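You operate a simulated robot arm through the tools that you are given. There is no shell and no other tool. Be economical: measure what you need, move in short steps, check, and stop when the job is done.

Carry out the task below with a simulated robot arm. There is one attempt and no reset: what you move stays moved.

TASK
Put the domino marked "four one" from the top of the dining table on the pack of cards and the domino labelled "double six" on top of the red game box there.

It is judged by the outcome, as a careful person would: the job done as asked, and still so three seconds after it is handed in. It fails if anything else is knocked over, pushed out of place, dropped, spilled or broken.

THE ROBOT
A 7-joint arm with a two-finger parallel gripper, fixed in place. Base frame: the origin is at the foot of the arm, x ahead of it, y to its left, z up; the work surface is at about z = 0. Lengths are in mm, angles in rad, forces in N, time in s.
With the tool pointing down near the work surface it reaches from about 240 to 620 mm from the base axis. Its first joint turns from -1.152 to 1.152 rad. Payload 2.6 kg.
Tool frame: the origin (TCP) lies between the finger pads and is the grasp point; the fingertips stand 30 mm ahead of it; z points along the fingers, y is the line along which they close. The gripper opens to 94 mm. The fingers are 28 mm wide and 10 mm thick; the gripper's body (50 by 96 mm) begins 55 mm behind the TCP.
Orientation is that of the tool frame in the base frame, as a unit quaternion [w, x, y, z]. With the fingers straight down and closing along the base's y, the tool's x points along the base's -x, its y along +y and its z along -z.

THE INTERFACE
- The arm moves only by the tool nudge_tool. Its arguments are lists of equal length, an entry for each row: "xyz": the shift along the tool's x, y, z in units of 250 mm (1.0 is 250 mm), a list of three; "spin": the turn about the tool's z in units of 45 degrees (1.0 is 45 degrees). In form: {"xyz": [[tx, ty, tz], ...], "spin": [spin, ...]}. A call has 1 to 10 rows; each row is the pose to reach, as a shift and turn from the pose commanded when the call began, along the tool's axes at that moment. "claw" is the closure, from 0 (fully open) to 1 (shut), set as the call begins (left out, the last holds). A call with a number of a shift or a turn outside -1 to 1 is refused whole. A row lasts 0.2 s, in which the tool goes at most 50 mm and 0.15 rad; a call with a longer step from one row to the next is refused whole, and so is a gripper value outside its range. A pose out of reach is approached as far as the arm can. The call stops where the force on the tool passes 40 N (or 10 N more than at its start, if that is more) or the arm is blocked; 0.2 s more then pass. The fingers move at their own pace (about 72 mm/s each) and stop on an object; they squeeze with about 41 N. The grip force told is the motor's: it shows also when the fingers shut on nothing. Time passes only in rows, and 0.2 s behind the last, so rows that repeat a pose let the fingers close. It gives the time, the measured TCP pose, the force on the tool (base axes), the opening and the grip force at its end, in the units of the frame above (readings bear some noise).
- Cameras (640 x 400 px; columns grow to the right, rows downward): "scene" is fixed at [10.4, 415.7, 548.6]; the picture's right is [-0.95, -0.31, 0.00], its down [-0.22, 0.69, -0.69] and it looks along [0.21, -0.66, -0.72] (base axes); focal length 337 px, centre (320, 200). "wrist" rides on the gripper at [-37, 0, -58] in the tool frame; the picture's right is [0.00, -1.00, 0.00], its down [0.97, 0.00, -0.24] and it looks along [0.24, 0.00, 0.97] (tool axes); focal length 218 px, centre (320, 200).
- capture(camera): a new picture of that camera. No time passes.
- locate(camera, pixels): for up to 12 pixels [column, row] of the newest picture of that camera ("zoom" is the newest enlarged one), the place [x, y, z] in the base frame of the surface seen there, good to about 2 mm, but the place of the scene camera against the robot may be out by one fixed shift of up to 12 mm in any direction. No time passes.
- zoom(camera, box): a new picture of the part [left, top, right, bottom] of that camera's present view, enlarged. No time passes.
- hand_in(): hands the job in; it is judged then, once.

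Work in short steps. Measure before you move; look again where a grasp or a placing could have gone wrong, and mend it. You have 60 turns and 26 pictures in all, the two below and enlarged ones among them. Open the gripper and draw the arm clear of the work before you hand the job in, unless the task says otherwise; then end with one line.

The tools are called after "Call:" as a command line: name --argument value ..., lists and objects as JSON in quotes. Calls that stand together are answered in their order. nudge_tool: Moves the arm, as the interface text tells. Its arguments: {"type":"object","properties":{"xyz":{"type":"array"},"spin":{"type":"array"},"claw":{"type":"number"}},"required":["xyz","spin"]} The other tools are called the same way: capture (camera) takes a picture; locate (camera, pixels) gives the place of the surface under pixels of a picture; zoom (camera, box) takes an enlarged picture of a part of a camera's view; hand_in () hands the job in.

At the start:

```text
time: 0.0
position: [399.3, -81.8, 205.4]
orientation: [0.0, 0.0, 1.0, -0.001]
wrist_force: [0.1, 1.1, 0.0]
gripper_width: 94.1
grasp_force: 0.1
```

scene: 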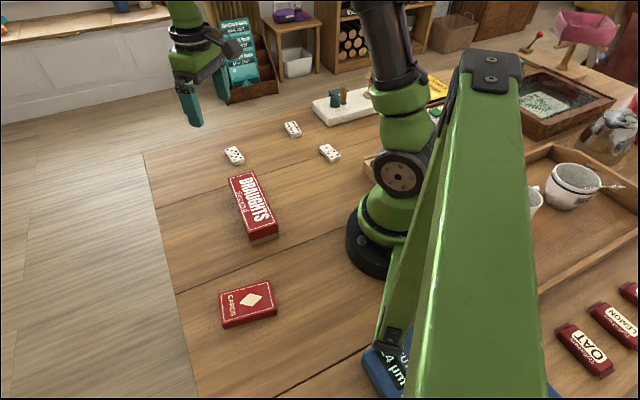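
wrist: 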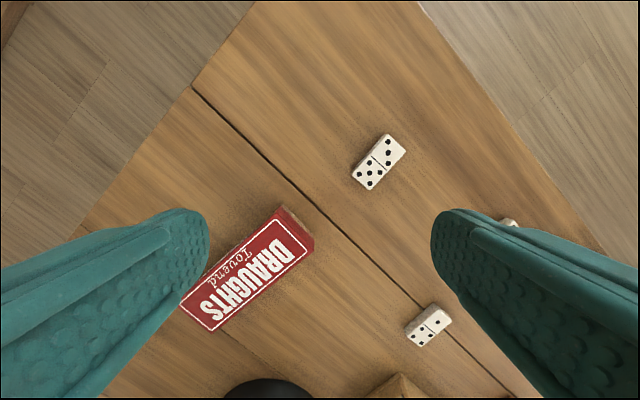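

The scene shows three dominoes at about (234,155), (292,129) and (329,152). I'll enlarge them to read the pips, and also enlarge the box and cards.

Call:
zoom --camera "scene" --box '[210, 110, 354, 200]'

Call:
locate --camera "scene" --pixels '[[230, 179], [250, 174], [276, 229], [249, 240], [222, 296], [269, 283], [276, 309], [222, 325], [248, 301], [250, 200]]'

Call:
locate --camera "wrist" --pixels '[[378, 162], [428, 324], [386, 136], [404, 149], [371, 188], [353, 175], [407, 332], [432, 308], [450, 320], [424, 345], [245, 270]]'

```text
4.44 times, centred on (282, 155) of scene
```

zoom: 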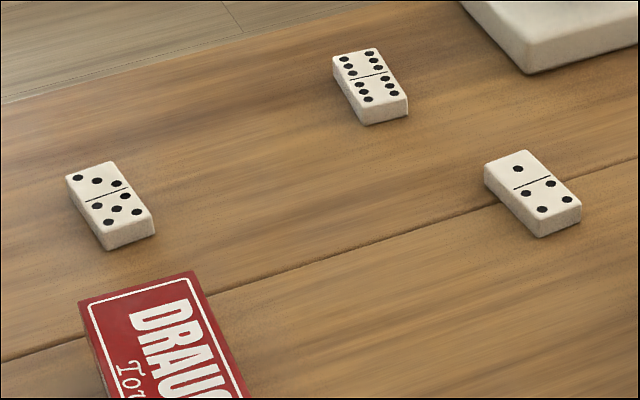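

```text
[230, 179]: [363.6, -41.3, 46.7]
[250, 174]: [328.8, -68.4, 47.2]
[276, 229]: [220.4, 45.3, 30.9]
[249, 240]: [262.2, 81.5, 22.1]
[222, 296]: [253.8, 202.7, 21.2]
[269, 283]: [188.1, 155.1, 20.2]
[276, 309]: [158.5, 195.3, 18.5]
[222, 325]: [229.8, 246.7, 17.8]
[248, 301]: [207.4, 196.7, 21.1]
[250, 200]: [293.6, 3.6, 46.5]
```

```text
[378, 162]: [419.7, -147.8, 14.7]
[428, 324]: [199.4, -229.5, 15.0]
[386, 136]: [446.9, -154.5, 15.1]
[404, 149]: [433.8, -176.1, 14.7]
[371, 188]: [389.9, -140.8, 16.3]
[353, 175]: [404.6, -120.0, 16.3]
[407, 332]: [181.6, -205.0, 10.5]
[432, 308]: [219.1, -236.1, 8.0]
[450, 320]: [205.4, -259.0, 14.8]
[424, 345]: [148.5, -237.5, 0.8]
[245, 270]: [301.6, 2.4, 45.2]
```

Zoom shows 5-3 at left, double six at top (370,78) and four-one at right (532,185). I'll locate their corners in the scene zoom.

Call:
locate --camera "zoom" --pixels '[[107, 195], [532, 184], [369, 76], [487, 165], [525, 152], [580, 205], [542, 220], [335, 58], [374, 50], [405, 95], [367, 106], [70, 178]]'

Call:
locate --camera "scene" --pixels '[[231, 182], [253, 175], [275, 230], [250, 237], [224, 298], [268, 285], [274, 307], [224, 322], [246, 178], [260, 215]]'

```text
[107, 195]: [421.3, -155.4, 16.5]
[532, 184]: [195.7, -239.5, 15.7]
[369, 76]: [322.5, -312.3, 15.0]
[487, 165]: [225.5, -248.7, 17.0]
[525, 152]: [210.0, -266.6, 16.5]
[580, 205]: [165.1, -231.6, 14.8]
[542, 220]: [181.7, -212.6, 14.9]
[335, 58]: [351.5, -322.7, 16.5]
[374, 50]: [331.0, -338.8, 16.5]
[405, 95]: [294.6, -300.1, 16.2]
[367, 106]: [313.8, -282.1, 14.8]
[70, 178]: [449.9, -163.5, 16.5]
```

```text
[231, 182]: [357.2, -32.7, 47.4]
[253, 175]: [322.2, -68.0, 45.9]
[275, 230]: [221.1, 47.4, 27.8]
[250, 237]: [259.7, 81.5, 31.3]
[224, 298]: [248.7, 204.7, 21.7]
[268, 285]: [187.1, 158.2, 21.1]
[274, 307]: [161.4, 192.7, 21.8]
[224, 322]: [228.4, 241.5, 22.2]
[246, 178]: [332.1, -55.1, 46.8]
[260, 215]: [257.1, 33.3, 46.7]
```

The scene frame sits about (0,-8,+1) off the robot's. In the robot frame, four-one is at about (196,-232) and double six at about (323,-303). Before moving, I'll check the height of the brown object near the base, at wrist (400,388) and scene (372,165).

Call:
locate --camera "wrist" --pixels '[[397, 378], [400, 392], [265, 390], [450, 394]]'

Call:
locate --camera "scene" --pixels '[[370, 165], [373, 175], [335, 100], [345, 105], [367, 92], [320, 105]]'

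```text
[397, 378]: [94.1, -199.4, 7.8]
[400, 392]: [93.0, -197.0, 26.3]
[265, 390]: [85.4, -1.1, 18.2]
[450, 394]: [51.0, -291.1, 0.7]
```

```text
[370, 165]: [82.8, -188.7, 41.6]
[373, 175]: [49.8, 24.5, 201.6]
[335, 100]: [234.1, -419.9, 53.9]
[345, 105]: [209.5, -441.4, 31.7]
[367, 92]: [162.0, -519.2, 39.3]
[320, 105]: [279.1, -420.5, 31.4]
```

The brown object ends at x≈94 and is about 42 mm high, so it's clear of four-one. I'll move above four-one at z≈120, turned about 40°.

Call:
nudge_tool --xyz '[[0.1, -0.075, 0.04], [0.2, -0.15, 0.08], [0.3, -0.225, 0.12], [0.4, -0.3, 0.17], [0.5, -0.375, 0.21], [0.6, -0.45, 0.25], [0.7, -0.525, 0.3], [0.815, -0.601, 0.34], [0.815, -0.601, 0.34]]' --spin '[0.1125, 0.225, 0.3375, 0.45, 0.5625, 0.675, 0.7875, 0.9, 0.9]' --claw 0.3

Call:
capture --camera "wrist"

```text
time: 2.0
position: [193.7, -232.8, 119.7]
orientation: [0.001, 0.347, 0.938, 0.0]
wrist_force: [-0.5, -0.1, -0.6]
gripper_width: 65.5
grasp_force: 0.1
```

```text
22 pictures are left
```

wrist: 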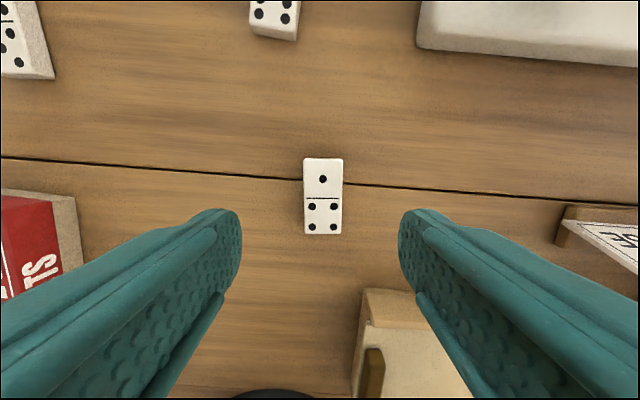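

Four-one sits square between the fingers at (323,196). I'll measure its centre with the wrist camera.

Call:
locate --camera "wrist" --pixels '[[323, 194], [306, 160], [341, 160], [340, 232], [305, 232], [275, 30], [364, 300], [400, 310], [371, 370], [250, 260]]'

```text
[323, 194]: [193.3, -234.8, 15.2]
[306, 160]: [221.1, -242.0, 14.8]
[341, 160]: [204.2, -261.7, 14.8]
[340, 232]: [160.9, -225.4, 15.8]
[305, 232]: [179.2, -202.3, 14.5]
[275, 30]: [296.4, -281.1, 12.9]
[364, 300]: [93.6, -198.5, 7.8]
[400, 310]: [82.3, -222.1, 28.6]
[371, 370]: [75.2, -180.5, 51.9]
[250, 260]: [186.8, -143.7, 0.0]
```

The centre is (191.4,-232.9), within about 2 mm of the TCP. I'll descend to TCP z≈35, then close.

Call:
nudge_tool --xyz '[[0, 0, 0.12], [0, 0, 0.22], [0, 0, 0.29], [0.004, 0, 0.339], [0.004, 0, 0.339]]' --spin '[0, 0, 0, 0, 0]'

Call:
nudge_tool --xyz '[[0, 0, 0], [0, 0, 0], [0, 0, 0], [0, 0, 0]]' --spin '[0, 0, 0, 0]' --claw 1

```text
time: 3.2
position: [193.6, -232.2, 36.3]
orientation: [0.0, 0.346, 0.938, 0.0]
wrist_force: [0.3, 0.3, 0.1]
gripper_width: 65.5
grasp_force: 0.1
```

```text
time: 4.2
position: [194.1, -231.5, 35.8]
orientation: [-0.001, 0.346, 0.938, 0.0]
wrist_force: [-0.1, 0.4, -0.1]
gripper_width: 28.7
grasp_force: 40.4
```

It has gripped at 28.7 mm. I'll lift and swing toward the middle, ahead of the base, turning as I go.

Call:
nudge_tool --xyz '[[0, 0, -0.15], [0, 0, -0.3], [0, 0, -0.45], [0.005, 0.125, -0.45], [0.01, 0.25, -0.45], [0.015, 0.375, -0.45], [0.02, 0.5, -0.45], [0.025, 0.626, -0.45], [0.03, 0.75, -0.45], [0.035, 0.876, -0.45]]' --spin '[0, 0, 0, -0.143, -0.286, -0.429, -0.571, -0.714, -0.857, -1]'

Call:
locate --camera "scene" --pixels '[[248, 301], [222, 295], [270, 282]]'

```text
time: 6.4
position: [330.0, -59.3, 149.4]
orientation: [0.0, -0.04, 0.999, 0.0]
wrist_force: [0.2, 0.1, -0.5]
gripper_width: 28.7
grasp_force: 40.9
```

```text
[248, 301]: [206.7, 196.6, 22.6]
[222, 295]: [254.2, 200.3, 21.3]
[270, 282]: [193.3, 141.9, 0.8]
```

Holding steady. I'll continue toward the cards and turn to their long axis.

Call:
nudge_tool --xyz '[[0, 0.12, 0], [0.03, 0.25, 0], [0.07, 0.38, 0], [0.12, 0.5, 0], [0.18, 0.62, 0], [0.24, 0.74, 0], [0.3, 0.86, 0], [0.36, 0.96, 0], [0.36, 0.96, 0]]' --spin '[-0.085, -0.17, -0.255, -0.34, -0.425, -0.51, -0.6, -0.69, -0.69]'

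Call:
capture --camera "wrist"

```text
time: 8.4
position: [221.5, 173.1, 149.2]
orientation: [0.0, -0.306, 0.952, 0.0]
wrist_force: [0.9, 0.4, -0.5]
gripper_width: 28.5
grasp_force: 41.0
```

```text
21 pictures are left
```

wrist: 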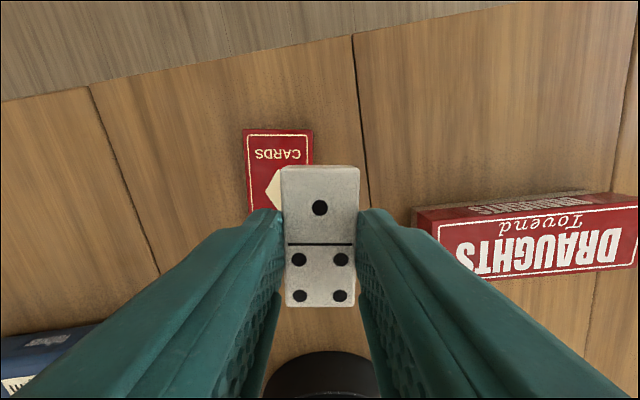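

Cards show top corners at (243,131) and (313,130), aligned with the tool. I'll locate them.

Call:
locate --camera "wrist" --pixels '[[245, 133], [311, 132], [278, 133], [249, 205], [278, 160], [439, 232], [635, 208], [630, 262], [488, 279], [540, 240]]'

Call:
zoom --camera "scene" --box '[180, 160, 340, 340]'

```text
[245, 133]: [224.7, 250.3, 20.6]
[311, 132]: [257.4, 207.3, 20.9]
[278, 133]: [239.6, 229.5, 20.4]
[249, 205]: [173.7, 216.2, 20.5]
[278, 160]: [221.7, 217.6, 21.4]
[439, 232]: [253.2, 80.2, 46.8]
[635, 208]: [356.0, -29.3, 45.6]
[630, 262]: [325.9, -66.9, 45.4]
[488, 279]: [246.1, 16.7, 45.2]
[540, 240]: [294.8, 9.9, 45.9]
```

```text
2.22 times, centred on (260, 250) of scene
```

zoom: 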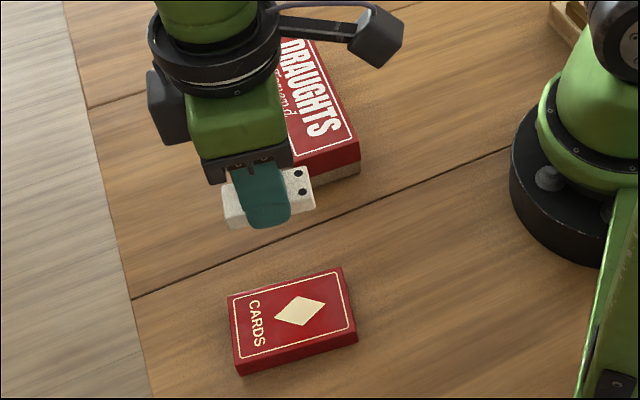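

The cards' centre is about (207.5,205.5) with its top at z≈21. I'll shift over it, lower until the domino is just above, and finish gently.

Call:
nudge_tool --xyz '[[-0.015, 0.07, 0], [-0.03, 0.138, 0], [-0.03, 0.138, 0.12], [-0.03, 0.138, 0.24], [-0.03, 0.138, 0.32], [-0.03, 0.138, 0.32]]' --spin '[0, 0, 0, 0, 0, 0]'

Call:
zoom --camera "scene" --box '[180, 220, 340, 340]'

```text
time: 9.8
position: [208.1, 204.1, 66.9]
orientation: [-0.001, -0.305, 0.952, 0.0]
wrist_force: [-0.1, 0.1, -1.1]
gripper_width: 28.7
grasp_force: 41.1
```

```text
3.33 times, centred on (260, 280) of scene
```

zoom: 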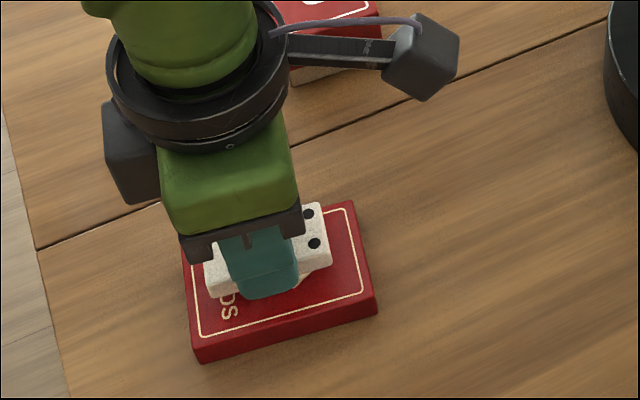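

It's centred over the pack. I'll lower about 10 mm.

Call:
nudge_tool --xyz '[[0, 0, 0.02], [0, 0, 0.035], [0, 0, 0.041], [0, 0, 0.041]]' --spin '[0, 0, 0, 0]'

```text
time: 10.8
position: [207.0, 205.4, 58.2]
orientation: [0.0, -0.305, 0.952, -0.001]
wrist_force: [-0.1, 0.8, -0.1]
gripper_width: 28.3
grasp_force: 41.2
```

No contact yet, so I'll lower in 1 mm steps and watch the force.

Call:
nudge_tool --xyz '[[0, 0, 0.004], [0, 0, 0.004]]' --spin '[0, 0]'

```text
time: 11.4
position: [206.5, 205.3, 57.6]
orientation: [0.0, -0.305, 0.952, 0.0]
wrist_force: [0.7, 0.8, -1.2]
gripper_width: 28.7
grasp_force: 41.3
```

Call:
nudge_tool --xyz '[[0, 0, 0.003], [0, 0, 0.003]]' --spin '[0, 0]'

```text
time: 12.0
position: [207.7, 204.9, 56.6]
orientation: [0.0, -0.305, 0.952, 0.0]
wrist_force: [0.4, -0.3, -0.4]
gripper_width: 28.6
grasp_force: 41.1
```

It's within about 1 mm of the pack. I'll release, then lift straight up.

Call:
nudge_tool --xyz '[[0, 0, 0], [0, 0, 0], [0, 0, 0], [0, 0, -0.1], [0, 0, -0.25], [0, 0, -0.4]]' --spin '[0, 0, 0, 0, 0, 0]' --claw 0.35

Call:
capture --camera "wrist"

```text
time: 13.4
position: [206.6, 206.0, 156.9]
orientation: [0.0, -0.306, 0.952, 0.0]
wrist_force: [-0.2, -0.6, 0.0]
gripper_width: 61.1
grasp_force: 0.1
```

```text
18 pictures are left
```

wrist: 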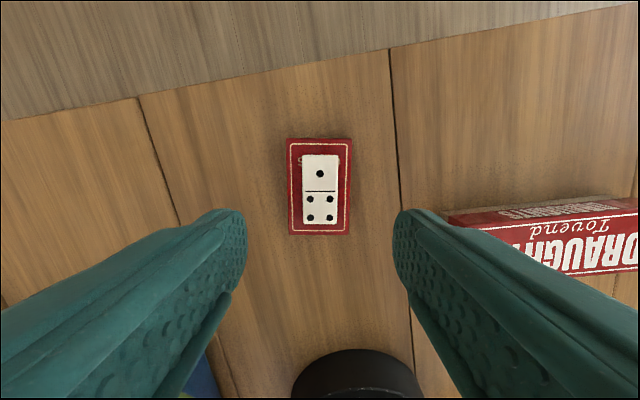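

Four-one rests flat and centred on the pack. Next I'll swing back toward double six.

Call:
nudge_tool --xyz '[[0, -0.1, 0], [0, -0.2, 0], [0, -0.3, 0], [0.01, -0.4, 0], [0.02, -0.5, 0], [0.03, -0.6, 0], [0.04, -0.7, 0], [0.05, -0.8, 0], [0.06, -0.9, 0], [0.07, -0.98, 0]]' --spin '[0.1, 0.2, 0.3, 0.4, 0.5, 0.6, 0.7, 0.8, 0.9, 1]'

```text
time: 15.6
position: [335.7, -4.1, 156.1]
orientation: [0.0, 0.083, 0.997, 0.001]
wrist_force: [0.2, 0.4, -0.9]
gripper_width: 61.2
grasp_force: 0.0
```

I'll continue to near double six with the turn.

Call:
nudge_tool --xyz '[[-0.01, -0.1, 0], [-0.02, -0.2, 0], [-0.03, -0.3, 0], [-0.04, -0.4, 0], [-0.05, -0.5, 0], [-0.06, -0.6, 0], [-0.07, -0.7, 0], [-0.085, -0.8, 0], [-0.1, -0.9, 0], [-0.107, -0.955, 0]]' --spin '[0.083, 0.166, 0.249, 0.332, 0.415, 0.498, 0.581, 0.664, 0.747, 0.83]'

Call:
capture --camera "wrist"

```text
time: 17.8
position: [322.2, -244.8, 157.3]
orientation: [0.0, 0.397, 0.918, 0.0]
wrist_force: [-0.5, -0.1, 0.5]
gripper_width: 61.2
grasp_force: 0.0
```

```text
17 pictures are left
```

wrist: 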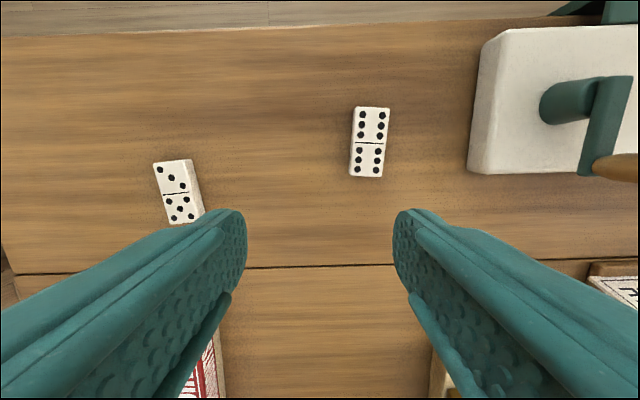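

Double six is visible at (370,142), tilted slightly. I'll measure its corners.

Call:
locate --camera "wrist" --pixels '[[357, 109], [388, 110], [382, 176], [351, 174], [370, 142], [369, 110], [367, 174], [480, 165], [485, 120], [600, 85]]'

```text
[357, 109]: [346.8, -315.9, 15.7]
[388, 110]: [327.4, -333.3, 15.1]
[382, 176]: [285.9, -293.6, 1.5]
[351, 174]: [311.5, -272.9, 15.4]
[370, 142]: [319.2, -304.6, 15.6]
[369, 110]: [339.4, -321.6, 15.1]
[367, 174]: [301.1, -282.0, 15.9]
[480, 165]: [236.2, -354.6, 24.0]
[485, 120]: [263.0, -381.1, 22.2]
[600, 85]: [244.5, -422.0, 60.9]
```

The centre is about (320,-303), nothing nearby blocks the fingers, and the angle matches. I'll move over it and descend to TCP z≈35.

Call:
nudge_tool --xyz '[[-0.08, -0.08, 0], [-0.165, -0.165, 0.02], [-0.165, -0.165, 0.15], [-0.165, -0.165, 0.25], [-0.165, -0.165, 0.3], [-0.165, -0.165, 0.3]]' --spin '[-0.01, -0.02, -0.02, -0.02, -0.02, -0.02]'

Call:
capture --camera "wrist"

```text
time: 19.2
position: [320.9, -301.9, 83.2]
orientation: [0.0, 0.39, 0.921, 0.0]
wrist_force: [0.2, 0.2, -0.1]
gripper_width: 60.9
grasp_force: 0.0
```

```text
16 pictures are left
```

wrist: 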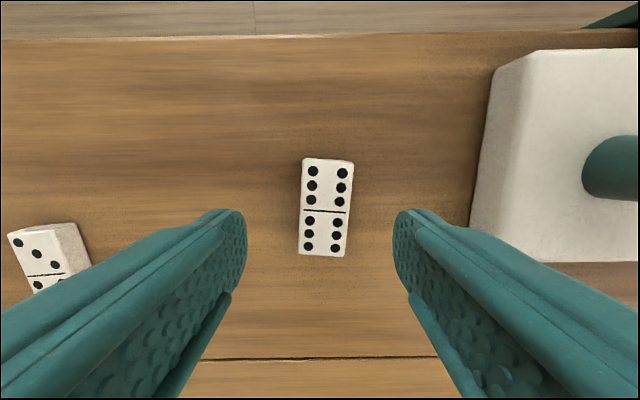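

The domino tilts about 3° in view, so I'll turn +0.07, descend 46 mm and check height.

Call:
nudge_tool --xyz '[[0, 0, 0.05], [0, 0, 0.1], [0, 0, 0.15], [0, 0, 0.183], [0, 0, 0.183]]' --spin '[0.07, 0.07, 0.07, 0.07, 0.07]'

Call:
nudge_tool --xyz '[[0, 0, 0], [0, 0, 0], [0, 0, 0], [0, 0, 0]]' --spin '[0, 0, 0, 0]' --claw 1

```text
time: 20.4
position: [321.7, -302.6, 36.7]
orientation: [0.0, 0.416, 0.909, 0.001]
wrist_force: [-0.3, 0.7, 0.1]
gripper_width: 61.2
grasp_force: 0.0
```

```text
time: 21.4
position: [321.4, -303.0, 35.8]
orientation: [0.0, 0.415, 0.91, 0.0]
wrist_force: [1.0, 0.2, -0.1]
gripper_width: 28.7
grasp_force: 40.7
```

It has gripped. I'll lift and carry it toward the box centre, about (289,7), keeping nearly the same angle since the box runs about -47°.

Call:
nudge_tool --xyz '[[0, 0, -0.12], [0, 0, -0.28], [0, 0, -0.44], [0.1, 0.07, -0.48], [0.22, 0.155, -0.48], [0.34, 0.24, -0.48], [0.46, 0.325, -0.48], [0.58, 0.41, -0.48], [0.68, 0.48, -0.48], [0.74, 0.52, -0.48]]' --spin '[0, 0, 0, -0.02, -0.05, -0.05, -0.05, -0.05, -0.05, -0.05]'

Call:
capture --camera "wrist"

```text
time: 23.6
position: [298.3, -78.3, 155.6]
orientation: [0.0, 0.398, 0.918, 0.001]
wrist_force: [0.5, 0.3, 0.0]
gripper_width: 28.5
grasp_force: 40.8
```

```text
15 pictures are left
```

wrist: 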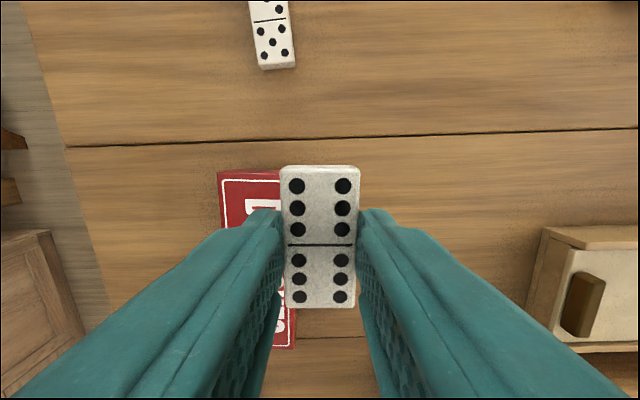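

The box is below-left, with corners at (219,174) and (297,346). I'll locate its visible top points.

Call:
locate --camera "wrist" --pixels '[[221, 181], [277, 178], [294, 345], [288, 343], [240, 200], [228, 210]]'

```text
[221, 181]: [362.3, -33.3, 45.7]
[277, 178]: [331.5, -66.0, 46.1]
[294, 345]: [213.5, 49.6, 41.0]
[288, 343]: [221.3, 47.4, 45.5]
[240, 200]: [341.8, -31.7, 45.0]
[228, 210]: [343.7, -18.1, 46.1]
```

The box top's centre is about (290,7) at z≈45.7. I'll move over it and stop about 9 mm above.

Call:
nudge_tool --xyz '[[0.09, 0.07, 0], [0.18, 0.14, 0], [0.272, 0.209, 0], [0.272, 0.209, 0.1], [0.272, 0.209, 0.2], [0.272, 0.209, 0.26], [0.272, 0.209, 0.26]]' --spin '[0, 0, 0, 0, 0, 0, 0]'

Call:
zoom --camera "scene" --box '[180, 140, 340, 260]'

```text
time: 25.2
position: [290.2, 8.9, 89.5]
orientation: [0.0, 0.397, 0.918, 0.0]
wrist_force: [-0.1, -0.1, 0.3]
gripper_width: 28.6
grasp_force: 41.2
```

```text
3.33 times, centred on (260, 200) of scene
```

zoom: 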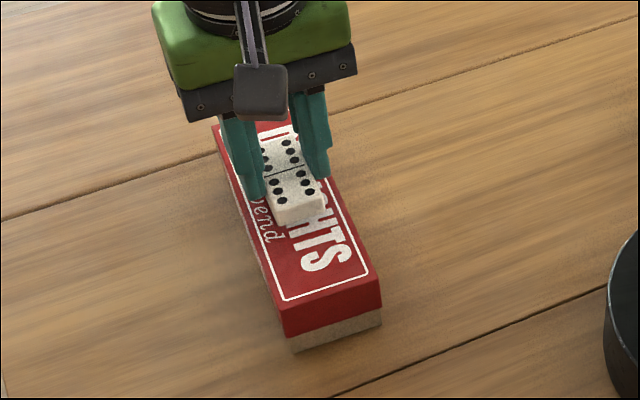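

Well centred. I'll lower about 7 mm.

Call:
nudge_tool --xyz '[[0, 0, 0.015], [0, 0, 0.028], [0, 0, 0.028]]' --spin '[0, 0, 0]'

Call:
nudge_tool --xyz '[[0, 0, 0.004], [0, 0, 0.004]]' --spin '[0, 0]'

```text
time: 26.0
position: [288.5, 8.4, 84.3]
orientation: [0.0, 0.398, 0.917, 0.0]
wrist_force: [0.3, -0.2, -1.1]
gripper_width: 28.5
grasp_force: 40.9
```

```text
time: 26.6
position: [289.9, 7.2, 81.3]
orientation: [0.0, 0.397, 0.918, -0.001]
wrist_force: [0.0, 0.7, -0.3]
gripper_width: 28.5
grasp_force: 41.1
```

Call:
nudge_tool --xyz '[[0, 0, 0.003], [0, 0, 0.003]]' --spin '[0, 0]'

```text
time: 27.2
position: [289.9, 7.4, 81.6]
orientation: [0.0, 0.398, 0.918, 0.0]
wrist_force: [0.3, 0.0, -1.1]
gripper_width: 28.2
grasp_force: 41.2
```

The domino is within about 1 mm of the box top. I'll release and lift clear.

Call:
nudge_tool --xyz '[[0, 0, 0], [0, 0, 0], [0, 0, 0], [0, 0, -0.1], [0, 0, -0.25], [0, 0, -0.4], [-0.1, -0.1, -0.45], [-0.2, -0.2, -0.45], [-0.3, -0.3, -0.45], [-0.4, -0.4, -0.45]]' --spin '[0, 0, 0, 0, 0, 0, 0, 0, 0, 0]' --claw 0.35

Call:
capture --camera "scene"

Call:
zoom --camera "scene" --box '[180, 120, 360, 340]'

```text
time: 29.4
position: [284.8, -133.3, 194.6]
orientation: [0.0, 0.398, 0.918, -0.001]
wrist_force: [-0.2, -0.6, 0.1]
gripper_width: 61.1
grasp_force: 0.1
```

```text
13 pictures are left
```

scene: 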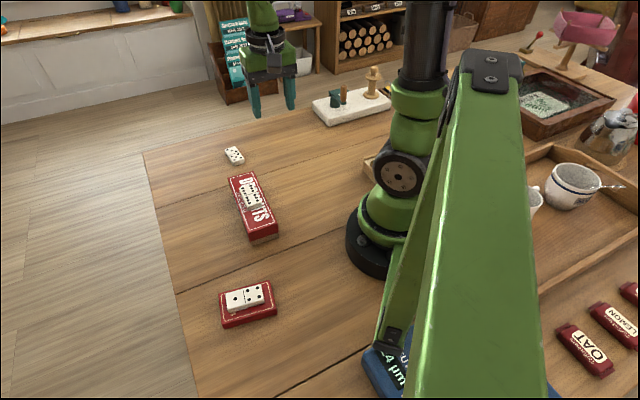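

```text
1.82 times, centred on (270, 230) of scene
```

zoom: 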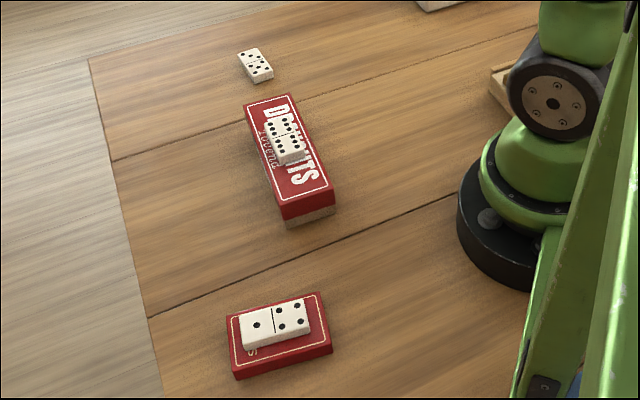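

Both dominoes rest flat and centred, the arm is clear with the gripper open, and nothing else has moved.

Call:
hand_in

```text
The job is handed in.
```

The "four one" domino is on the pack of cards and the "double six" is on the red game box, with nothing else disturbed.
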